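You operate a simulated robot arm through the tools that you are given. There is no shell and no other tool. Be economical: measure what you need, move in short steps, check, and stop when the job is done.

Carry out the task below with a simulated robot arm. There is one attempt and no reset: what you move stays moved.

TASK
Press the yellow clear button three times.

It is judged by the outcome, as a careful person would: the job done as asked, and still so three seconds after it is handed in. It fails if anything else is knocked over, pushed out of place, dropped, spilled or broken.

THE ROBOT
A 6-joint arm with a two-finger parallel gripper, fixed in place. Base frame: the origin is at the foot of the arm, x ahead of it, y to its left, z up. Lengths are in mm, angles in rad, forces in N, time in s.
Its first joint turns from -1.152 to 1.152 rad. Payload 1.57 kg.
Tool frame: the origin (TCP) lies between the finger pads and is the grasp point; the fingertips stand 30 mm ahead of it; z points along the fingers, y is the line along which they close. The gripper opens to 80 mm. The fingers are 17 mm wide and 12 mm thick; the gripper's body (40 by 82 mm) begins 80 mm behind the TCP.
Orientation is told as [roll, pitch, yaw] about the base's x, y, z axes, in that order, counted from this pose: with the fingers straight down and closing along the base's y, the tool's x points along the base's -x, its y along +y and its z along -z.

THE INTERFACE
- The arm moves only by the tool jog_arm. Its arguments are lists of equal length, an entry for each row: "delta_rot": the turn, a rotation vector about the tool's x, y, z in rad, a list of three; "translation": the shift along the tool's x, y, z in mm, a list of three; "claw": the gripper command, from -1 (shut) to 1 (fully open), values between in proportion. In form: {"delta_rot": [[ax, ay, az], ...], "translation": [[x, y, z], ...], "claw": [claw, ...]}. A call has 1 to 20 rows; each row shifts and turns the commanded pose from where the row before left it, along the tool's axes as they then stand. A row lasts 0.2 s, in which the tool goes at most 50 mm and 0.15 rad; a call with a longer step from one row to the next is refused whole, and so is a gripper value outside its range. A pose out of reach is approached as far as the arm can. The call stops where the force on the tool passes 40 N (or 10 N more than at its start, if that is more) or the arm is blocked; 0.2 s more then pass. The fingers move at their own pace (about 153 mm/s each) and stop on an object; they squeeze with about 43 N. The grip force told is the motor's: it shows also when the fingers shut on nothing. Time passes only in rows, and 0.2 s behind the last, so rows that do not move let the fingers close. It gives the time, the measured TCP pose, the force on the tool (base axes), the opening and the grip force at its end, in the units of the frame above (readings bear some noise), and new pictures: "views" is both (left out), scene, wrist or none.
- Cameras (640 x 400 px; columns grow to the right, rows downward): "scene" is fixed at [55, -331, 441.5]; the picture's right is [0.75, -0.66, 0.00], its down [-0.37, -0.43, -0.82] and it looks along [0.54, 0.62, -0.57] (base axes); focal length 314 px, centre (320, 200). "wrist" rides on the gripper at [-32, 0, -78] in the tool frame; the picture's right is [0.00, -1.00, 0.00], its down [0.97, 0.00, -0.24] and it looks along [0.24, 0.00, 0.97] (tool axes); focal length 218 px, centre (320, 200).
- pixel_to_xyz(camera, pixels): there is no depth. For up to 12 entries [column, row, z] of the newest picture of that camera ("zoom" is the newest enlarged one), the place [x, y] in the base frame at which the ray of that pixel passes the height z, good to about 3 mm, but the place of the scene camera against the robot may be out by one fixed shift of up to 18 mm in any direction. No time passes.
- zoom(camera, box): a new picture of the part [left, top, right, bottom] of that camera's present view, enlarged. No time passes.
- sign_off(): hands the job in; it is judged then, once.

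Work in short steps. Measure before you move; look again where a grasp or a placing could have gone wrong, and mend it. You have 60 turns and 120 pictures in all, the two below and enlarged ones among them. Open the gripper and draw the arm clear of the work before you hand the job in, unless the task says otherwise; then end with one line.

The tools are called by a JSON object that holds its "api" and its "payload". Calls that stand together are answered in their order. jog_arm: Moves the arm, as the interface text tells. Its arguments: {"type":"object","properties":{"delta_rot":{"type":"array"},"translation":{"type":"array"},"claw":{"type":"array"},"views":{"type":"string","enum":["both","scene","wrist","none"]}},"required":["delta_rot","translation","claw"]} The other tools are called the same way: pixel_to_xyz (camera, pixels) gives the place at which the rays of pixels pass given heights; zoom (camera, box) takes an enlarged picture of a part of a camera's view; sign_off () hands the job in.

At the start:

```text
time: 0.0
ee_pos: [216.7, -73.5, 261.0]
tool_rot: [-0.001, -0.001, -0.002]
contact_force: [1.0, 1.3, -0.8]
finger_gap: 79.8
finger_force: 0.2
```

scene: 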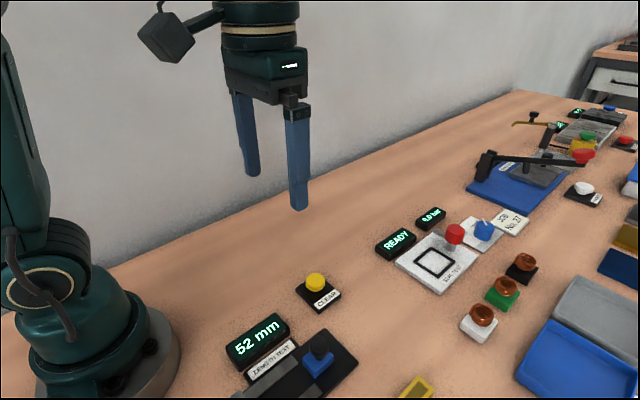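
wrist: 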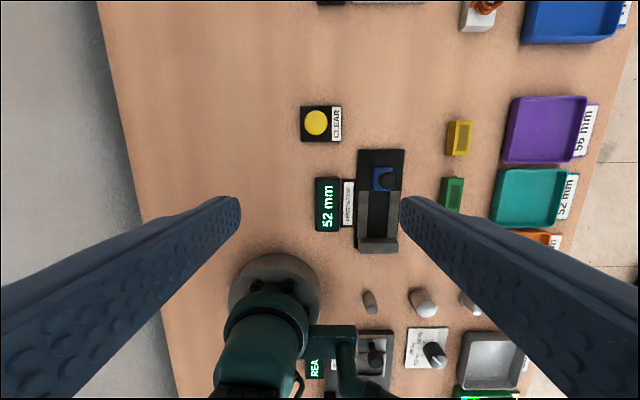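

The CLEAR button is at about (316,122) in the wrist view and (315,282) in the scene view. I'll measure its position and zoom in to judge its height.

{"api": "pixel_to_xyz", "payload": {"camera": "wrist", "pixels": [[316, 122, 31], [316, 122, 50], [316, 122, 60], [302, 142, 31], [340, 107, 31]]}}

{"api": "pixel_to_xyz", "payload": {"camera": "scene", "pixels": [[315, 277, 31], [315, 277, 50], [315, 277, 60], [317, 313, 31], [295, 291, 31]]}}

{"api": "zoom", "payload": {"camera": "scene", "box": [275, 255, 355, 325]}}

{"api": "zoom", "payload": {"camera": "wrist", "box": [280, 80, 360, 160]}}

```text
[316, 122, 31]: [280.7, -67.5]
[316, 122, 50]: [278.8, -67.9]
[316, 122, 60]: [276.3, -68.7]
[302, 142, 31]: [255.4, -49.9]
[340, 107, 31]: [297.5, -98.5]
```

```text
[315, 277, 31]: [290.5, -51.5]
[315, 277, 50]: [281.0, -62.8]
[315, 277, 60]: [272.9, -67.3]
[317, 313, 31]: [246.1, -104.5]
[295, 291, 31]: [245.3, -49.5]
```

```text
5.71 times, centred on (315, 290) of scene
```

zoom: 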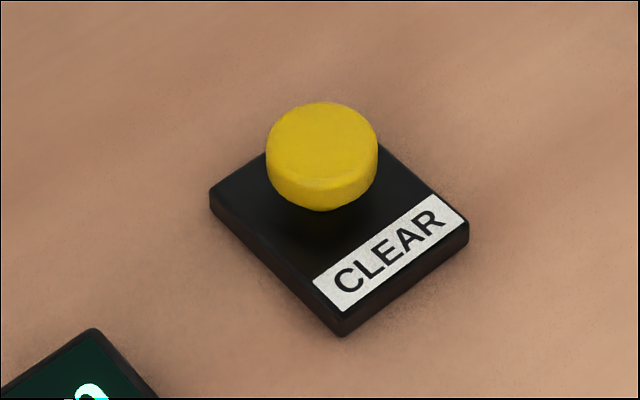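

```text
5.00 times, centred on (320, 120) of wrist
```

zoom: 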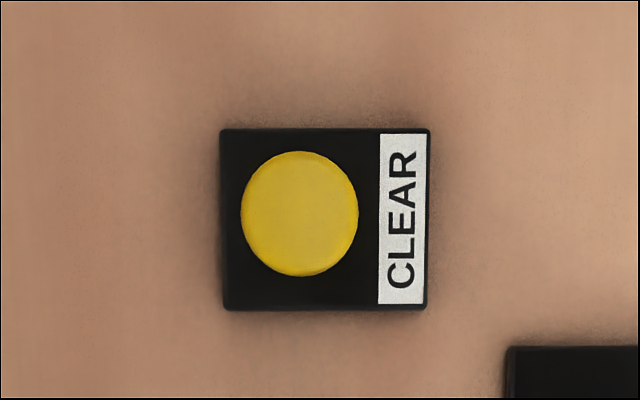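

The button's centre is near (278, -68), with its top at roughly z 50–60. I'll shut the fingers, move above it and come down to TCP z≈140, then look again.

{"api": "jog_arm", "payload": {"delta_rot": [[0, 0, 0], [0, 0, 0], [0, 0, 0], [0, 0, 0], [0, 0, 0], [0, 0, 0]], "translation": [[0, 0, 0], [-31, 3, 0], [-30, 2.5, 30], [0, 0, 45], [0, 0, 45], [0, 0, 0]], "claw": [-1, -1, -1, -1, -1, -1]}}

```text
time: 1.4
ee_pos: [278.2, -67.6, 138.7]
tool_rot: [-0.003, 0.0, -0.003]
contact_force: [-0.3, -0.3, -0.7]
finger_gap: 0.3
finger_force: 22.0
```

scene: 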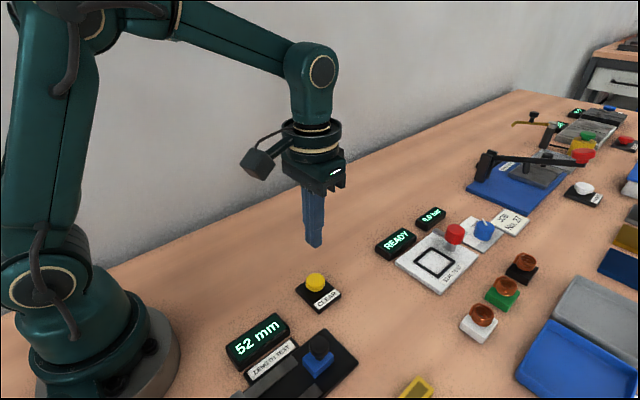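
wrist: 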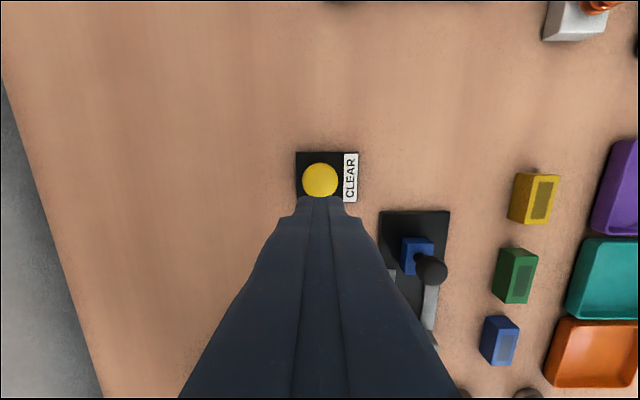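

{"api": "pixel_to_xyz", "payload": {"camera": "wrist", "pixels": [[320, 180, 45], [320, 180, 52], [320, 180, 58], [303, 180, 52], [337, 180, 52]]}}

```text
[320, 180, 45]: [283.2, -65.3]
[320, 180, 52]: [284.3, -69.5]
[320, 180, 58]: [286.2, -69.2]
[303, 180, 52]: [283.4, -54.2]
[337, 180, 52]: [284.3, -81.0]
```

The two views put the button near x≈282, so I'll shift 3 mm forward and come down to TCP z≈95.

{"api": "jog_arm", "payload": {"delta_rot": [[0, 0, 0], [0, 0, 0], [0, 0, 0]], "translation": [[-3.5, 0, 20], [0, 0, 24], [0, 0, 0]], "claw": [-1, -1, -1]}}

{"api": "zoom", "payload": {"camera": "scene", "box": [225, 215, 385, 375]}}

```text
time: 2.2
ee_pos: [281.6, -66.8, 97.0]
tool_rot: [-0.002, -0.001, -0.001]
contact_force: [0.3, 0.4, -0.1]
finger_gap: 0.0
finger_force: 21.1
```

scene: 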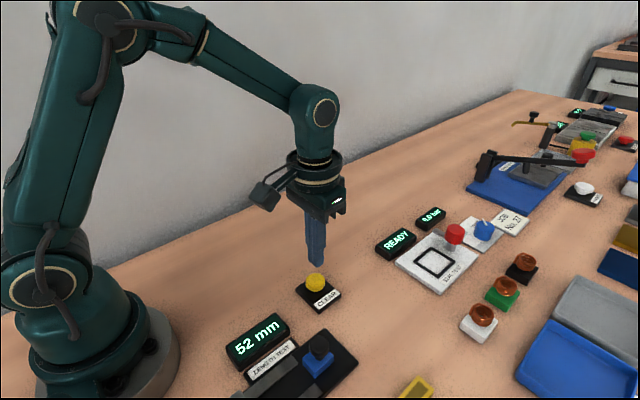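
wrist: 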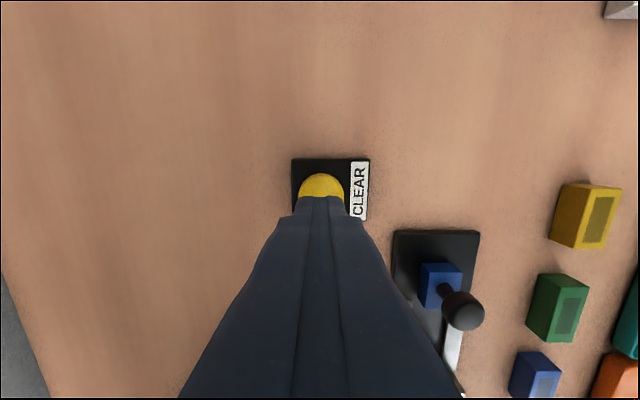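

```text
2.50 times, centred on (305, 295) of scene
```

zoom: 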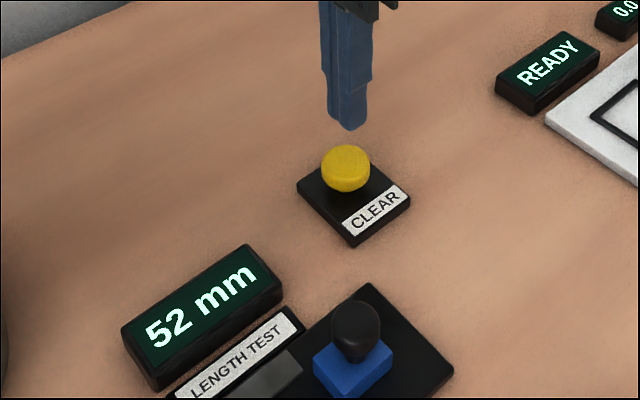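

The fingertips are lined up over the button with a gap of a few mm to about 15 mm. I'll go down 12 mm in small steps and read the force.

{"api": "jog_arm", "payload": {"delta_rot": [[0, 0, 0], [0, 0, 0], [0, 0, 0], [0, 0, 0]], "translation": [[0, 0, 4], [0, 0, 4], [0, 0, 4], [0, 0, 0]], "claw": [-1, -1, -1, -1], "views": "none"}}

{"api": "zoom", "payload": {"camera": "scene", "box": [225, 215, 385, 375]}}

```text
time: 3.2
ee_pos: [282.0, -67.7, 84.5]
tool_rot: [-0.001, -0.002, -0.002]
contact_force: [-0.5, -0.4, -0.8]
finger_gap: 0.3
finger_force: 21.7
```

```text
2.50 times, centred on (305, 295) of scene
```

zoom: 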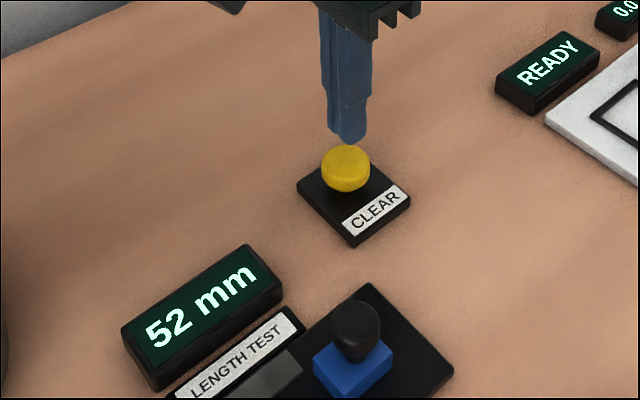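

No contact yet, with tips at about z 54. Next I'll go down 8 mm in 2 mm steps.

{"api": "jog_arm", "payload": {"delta_rot": [[0, 0, 0], [0, 0, 0], [0, 0, 0], [0, 0, 0], [0, 0, 0]], "translation": [[0, 0, 2], [0, 0, 2], [0, 0, 2], [0, 0, 2], [0, 0, 0]], "claw": [-1, -1, -1, -1, -1], "views": "none"}}

{"api": "zoom", "payload": {"camera": "scene", "box": [225, 215, 385, 375]}}

```text
time: 4.4
ee_pos: [281.5, -67.7, 76.8]
tool_rot: [-0.002, -0.002, -0.001]
contact_force: [0.0, 0.1, 0.8]
finger_gap: 0.0
finger_force: 21.0
```

```text
2.50 times, centred on (305, 295) of scene
```

zoom: 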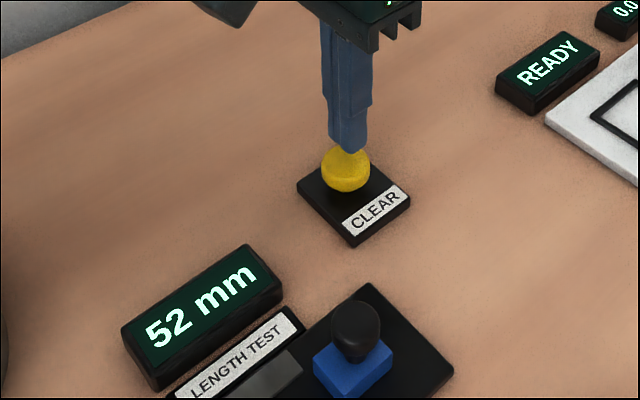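

Still almost no force, so the tips are at or just above the cap. I'll continue in 1 mm steps for 4 mm.

{"api": "jog_arm", "payload": {"delta_rot": [[0, 0, 0], [0, 0, 0], [0, 0, 0], [0, 0, 0], [0, 0, 0]], "translation": [[0, 0, 1], [0, 0, 1], [0, 0, 1], [0, 0, 1], [0, 0, 0]], "claw": [-1, -1, -1, -1, -1], "views": "none"}}

{"api": "zoom", "payload": {"camera": "scene", "box": [275, 255, 355, 325]}}

```text
time: 5.6
ee_pos: [282.8, -67.9, 72.7]
tool_rot: [-0.003, -0.002, -0.003]
contact_force: [0.1, 0.3, -0.1]
finger_gap: 0.2
finger_force: 21.6
```

```text
5.71 times, centred on (315, 290) of scene
```

zoom: 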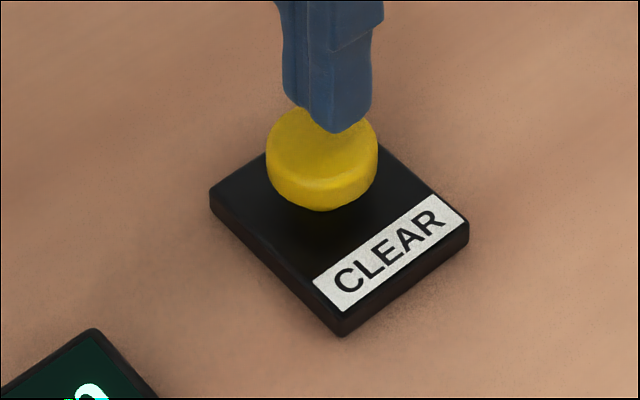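

Still no contact at tip z≈43, and the tips look slightly beyond the cap's centre. I'll take a still wrist view to recheck the alignment.

{"api": "zoom", "payload": {"camera": "wrist", "box": [260, 130, 400, 240]}}

```text
3.64 times, centred on (330, 185) of wrist
```

zoom: 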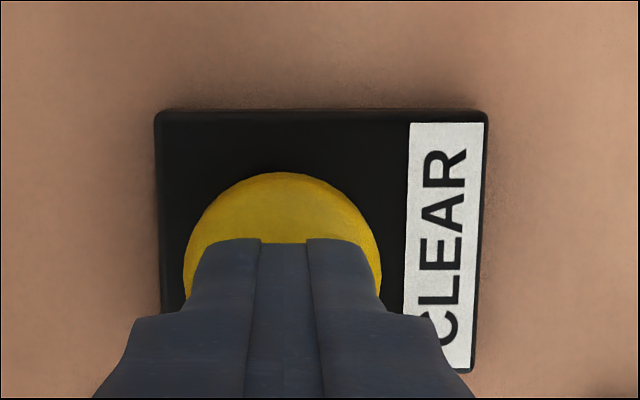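

In the wrist view the tips sit well inside the cap (cap columns 183–382, fingers 195–375) and at nearly the same depth. I'll keep pressing down slowly.

{"api": "jog_arm", "payload": {"delta_rot": [[0, 0, 0], [0, 0, 0], [0, 0, 0], [0, 0, 0]], "translation": [[0, 0, 1], [0, 0, 1], [0, 0, 1], [0, 0, 0]], "claw": [-1, -1, -1, -1], "views": "none"}}

{"api": "zoom", "payload": {"camera": "scene", "box": [225, 235, 355, 365]}}

```text
time: 6.6
ee_pos: [282.9, -68.8, 70.6]
tool_rot: [-0.003, -0.002, -0.002]
contact_force: [0.5, 0.2, -1.1]
finger_gap: 0.0
finger_force: 21.4
```

```text
3.08 times, centred on (290, 300) of scene
```

zoom: 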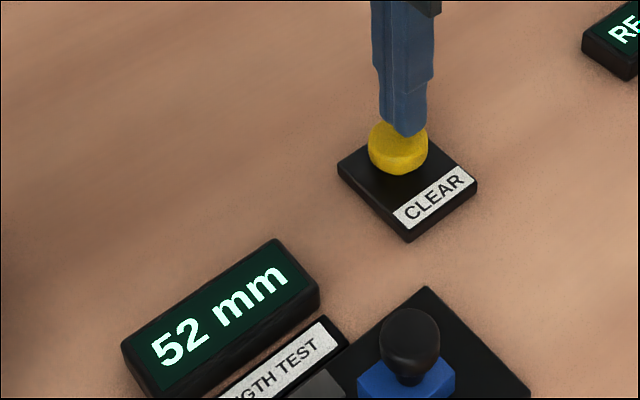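

Force is only about -1 N, so contact is just starting or hasn't begun. I'll continue down another 4 mm.

{"api": "jog_arm", "payload": {"delta_rot": [[0, 0, 0], [0, 0, 0], [0, 0, 0], [0, 0, 0], [0, 0, 0]], "translation": [[0, 0, 1], [0, 0, 1], [0, 0, 1], [0, 0, 1], [0, 0, 0]], "claw": [-1, -1, -1, -1, -1], "views": "none"}}

{"api": "zoom", "payload": {"camera": "scene", "box": [275, 255, 355, 325]}}

{"api": "zoom", "payload": {"camera": "wrist", "box": [260, 130, 400, 240]}}

```text
time: 7.8
ee_pos: [281.7, -68.0, 65.4]
tool_rot: [-0.003, 0.001, -0.002]
contact_force: [-1.0, -0.6, 0.1]
finger_gap: 0.0
finger_force: 21.1
```

```text
5.71 times, centred on (315, 290) of scene
```

zoom: 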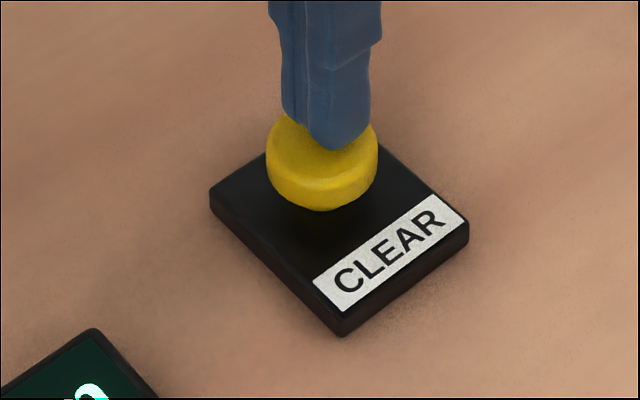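

```text
3.64 times, centred on (330, 185) of wrist
```

zoom: 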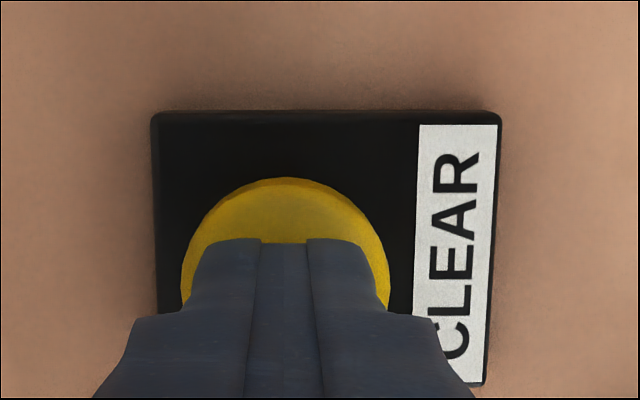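

There's still a small gap (cap unmoved, force about 0). I'll keep going down, 4 mm more.

{"api": "jog_arm", "payload": {"delta_rot": [[0, 0, 0], [0, 0, 0], [0, 0, 0], [0, 0, 0], [0, 0, 0]], "translation": [[0, 0, 1], [0, 0, 1], [0, 0, 1], [0, 0, 1], [0, 0, 0]], "claw": [-1, -1, -1, -1, -1], "views": "none"}}

{"api": "zoom", "payload": {"camera": "scene", "box": [275, 255, 355, 325]}}

```text
time: 9.0
ee_pos: [282.1, -67.6, 61.9]
tool_rot: [-0.001, -0.003, -0.002]
contact_force: [0.8, 0.0, -0.2]
finger_gap: 0.2
finger_force: 21.6
```

```text
5.71 times, centred on (315, 290) of scene
```

zoom: 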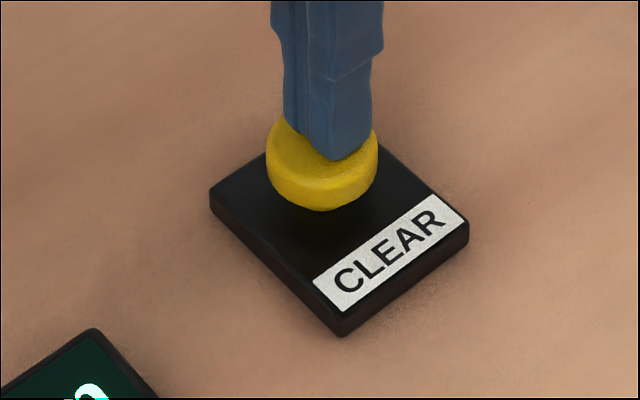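

The cap bottom is still at row 210 and the force is about 0, so it isn't pressed yet. I'll go down 4 mm more.

{"api": "jog_arm", "payload": {"delta_rot": [[0, 0, 0], [0, 0, 0], [0, 0, 0], [0, 0, 0], [0, 0, 0]], "translation": [[0, 0, 1], [0, 0, 1], [0, 0, 1], [0, 0, 1], [0, 0, 0]], "claw": [-1, -1, -1, -1, -1], "views": "none"}}

{"api": "zoom", "payload": {"camera": "scene", "box": [275, 255, 355, 325]}}

{"api": "zoom", "payload": {"camera": "wrist", "box": [260, 130, 400, 240]}}

```text
time: 10.2
ee_pos: [281.2, -68.2, 58.1]
tool_rot: [-0.003, -0.001, -0.001]
contact_force: [0.2, -0.3, 1.4]
finger_gap: 0.0
finger_force: 21.7
```

```text
5.71 times, centred on (315, 290) of scene
```

zoom: 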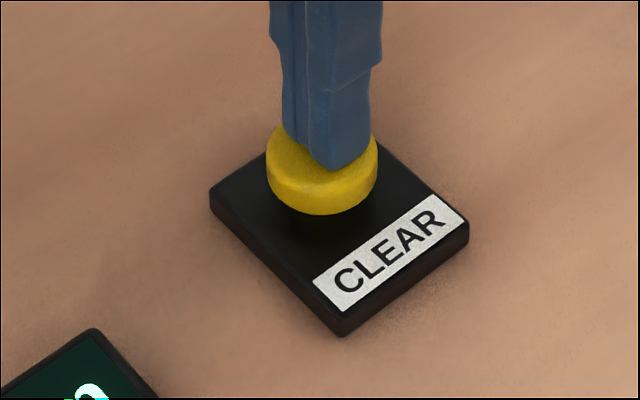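

```text
3.64 times, centred on (330, 185) of wrist
```

zoom: 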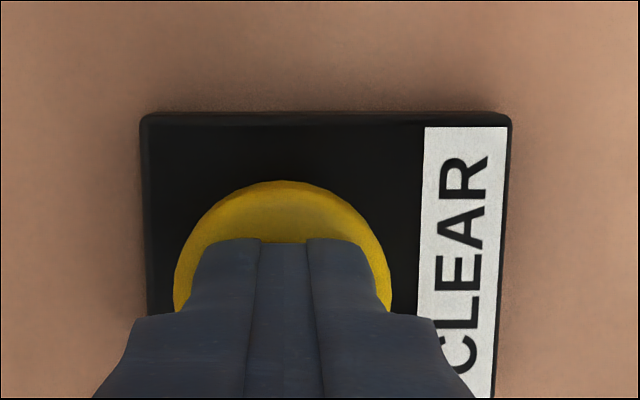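

The cap has begun to sink (bottom edge 210→214) and contact started near TCP z≈59. I'll finish this first press with 1 mm steps until the force shows the end stop.

{"api": "jog_arm", "payload": {"delta_rot": [[0, 0, 0], [0, 0, 0], [0, 0, 0], [0, 0, 0]], "translation": [[0, 0, 1], [0, 0, 1], [0, 0, 1], [0, 0, 0]], "claw": [-1, -1, -1, -1], "views": "none"}}

{"api": "zoom", "payload": {"camera": "scene", "box": [225, 235, 355, 365]}}

```text
time: 11.2
ee_pos: [282.8, -69.0, 54.1]
tool_rot: [-0.002, -0.001, -0.001]
contact_force: [-1.2, -1.4, 3.2]
finger_gap: 0.2
finger_force: 21.0
```

```text
3.08 times, centred on (290, 300) of scene
```

zoom: 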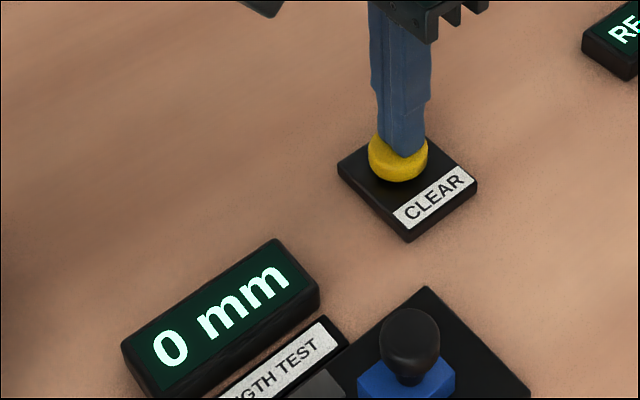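

The display went to "0 mm", so press one registered at TCP z≈54–55. I'll lift 14 mm to release it fully and check.

{"api": "jog_arm", "payload": {"delta_rot": [[0, 0, 0], [0, 0, 0], [0, 0, 0], [0, 0, 0]], "translation": [[0, 0, -5], [0, 0, -9], [0, 0, 0], [0, 0, 0]], "claw": [-1, -1, -1, -1], "views": "none"}}

{"api": "zoom", "payload": {"camera": "scene", "box": [225, 235, 355, 365]}}

```text
time: 12.2
ee_pos: [281.8, -67.4, 68.8]
tool_rot: [-0.003, -0.002, -0.003]
contact_force: [0.2, 0.3, -0.4]
finger_gap: 0.0
finger_force: 21.4
```

```text
3.08 times, centred on (290, 300) of scene
```

zoom: 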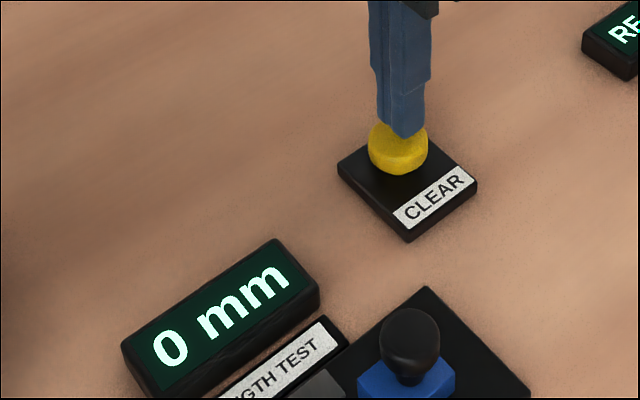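

The button is back up (bottom edge as before). Now press two: down 15 mm, slightly deeper than the first, with a pause.

{"api": "jog_arm", "payload": {"delta_rot": [[0, 0, 0], [0, 0, 0], [0, 0, 0], [0, 0, 0], [0, 0, 0], [0, 0, 0], [0, 0, 0]], "translation": [[0, 0, 5], [0, 0, 4], [0, 0, 2], [0, 0, 2], [0, 0, 1], [0, 0, 1], [0, 0, 0]], "claw": [-1, -1, -1, -1, -1, -1, -1], "views": "none"}}

{"api": "zoom", "payload": {"camera": "scene", "box": [225, 235, 355, 365]}}

```text
time: 13.8
ee_pos: [282.6, -69.0, 54.5]
tool_rot: [-0.002, -0.002, -0.003]
contact_force: [-2.6, 1.9, 7.0]
finger_gap: 0.1
finger_force: 21.1
```

```text
3.08 times, centred on (290, 300) of scene
```

zoom: 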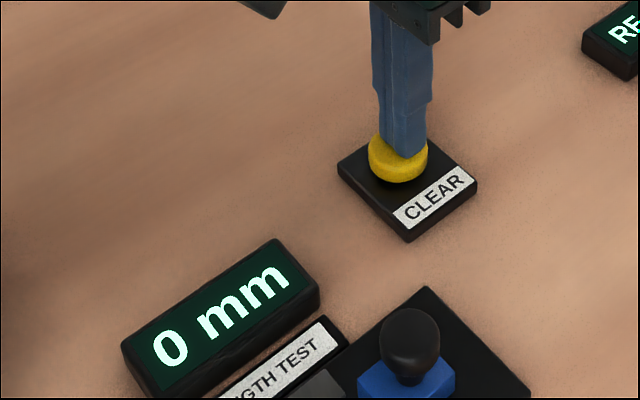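

Press two is at the end stop (7 N, cap fully sunk, same as press one). I'll release it and check that it rises.

{"api": "jog_arm", "payload": {"delta_rot": [[0, 0, 0], [0, 0, 0], [0, 0, 0], [0, 0, 0]], "translation": [[0, 0, -6], [0, 0, -9], [0, 0, 0], [0, 0, 0]], "claw": [-1, -1, -1, -1], "views": "none"}}

{"api": "zoom", "payload": {"camera": "scene", "box": [225, 235, 355, 365]}}

```text
time: 14.8
ee_pos: [280.8, -67.8, 67.5]
tool_rot: [-0.002, -0.002, -0.002]
contact_force: [-0.7, 0.6, -0.4]
finger_gap: 0.3
finger_force: 21.4
```

```text
3.08 times, centred on (290, 300) of scene
```

zoom: 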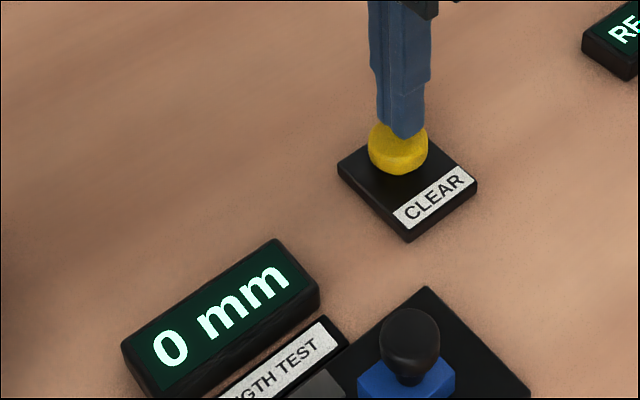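

Released. Press three is the same stroke.

{"api": "jog_arm", "payload": {"delta_rot": [[0, 0, 0], [0, 0, 0], [0, 0, 0], [0, 0, 0], [0, 0, 0], [0, 0, 0], [0, 0, 0]], "translation": [[0, 0, 5], [0, 0, 4], [0, 0, 2], [0, 0, 2], [0, 0, 1], [0, 0, 1], [0, 0, 0]], "claw": [-1, -1, -1, -1, -1, -1, -1], "views": "none"}}

{"api": "zoom", "payload": {"camera": "scene", "box": [225, 235, 355, 365]}}

```text
time: 16.4
ee_pos: [281.6, -67.3, 53.4]
tool_rot: [-0.001, -0.003, -0.002]
contact_force: [1.0, -3.2, 5.8]
finger_gap: 0.0
finger_force: 21.6
```

```text
3.08 times, centred on (290, 300) of scene
```

zoom: 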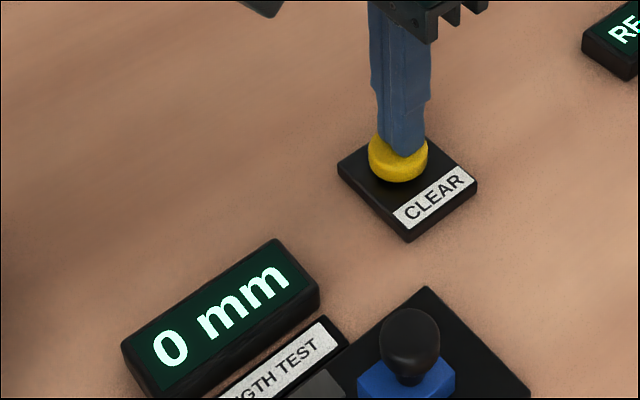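

Press three is fully down, the same as the others. I'll raise the arm well clear and open the gripper up high.

{"api": "jog_arm", "payload": {"delta_rot": [[0, 0, 0], [0, 0, 0], [0, 0, 0], [0, 0, 0], [0, 0, 0], [0, 0, 0], [0, 0, 0], [0, 0, 0]], "translation": [[0, 0, -10], [0, 0, -30], [0, 0, -45], [0, 0, -45], [0, 0, -45], [0, 0, 0], [0, 0, 0], [0, 0, 0]], "claw": [-1, -1, -1, -1, -1, 1, 1, 1]}}

```text
time: 18.2
ee_pos: [281.5, -67.9, 229.0]
tool_rot: [-0.001, -0.002, -0.001]
contact_force: [0.4, 0.5, 0.0]
finger_gap: 80.0
finger_force: 0.0
```

scene: 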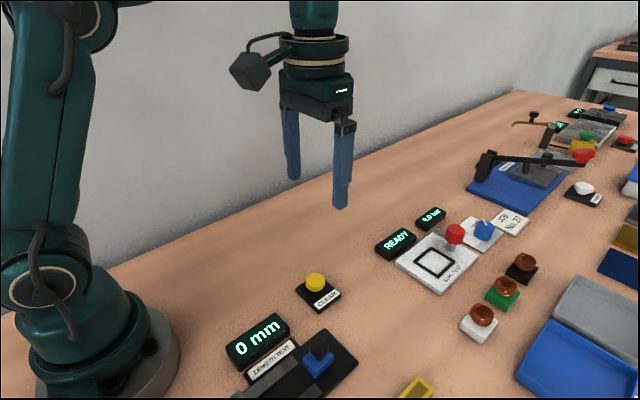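
wrist: 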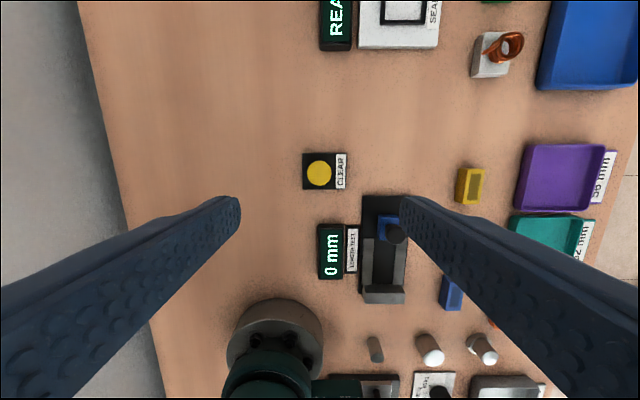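

The button is up, the display reads 0 mm, nothing else has moved, and the gripper is open and clear, so I'm handing in.

{"api": "sign_off", "payload": {}}

```text
The job is handed in.
```

I pressed the yellow CLEAR button three times, letting it rise fully after each press; the display went from 52 mm to 0 mm on the first press, and since it then stayed at 0, I judged the second and third by how far the button sank and the contact force.
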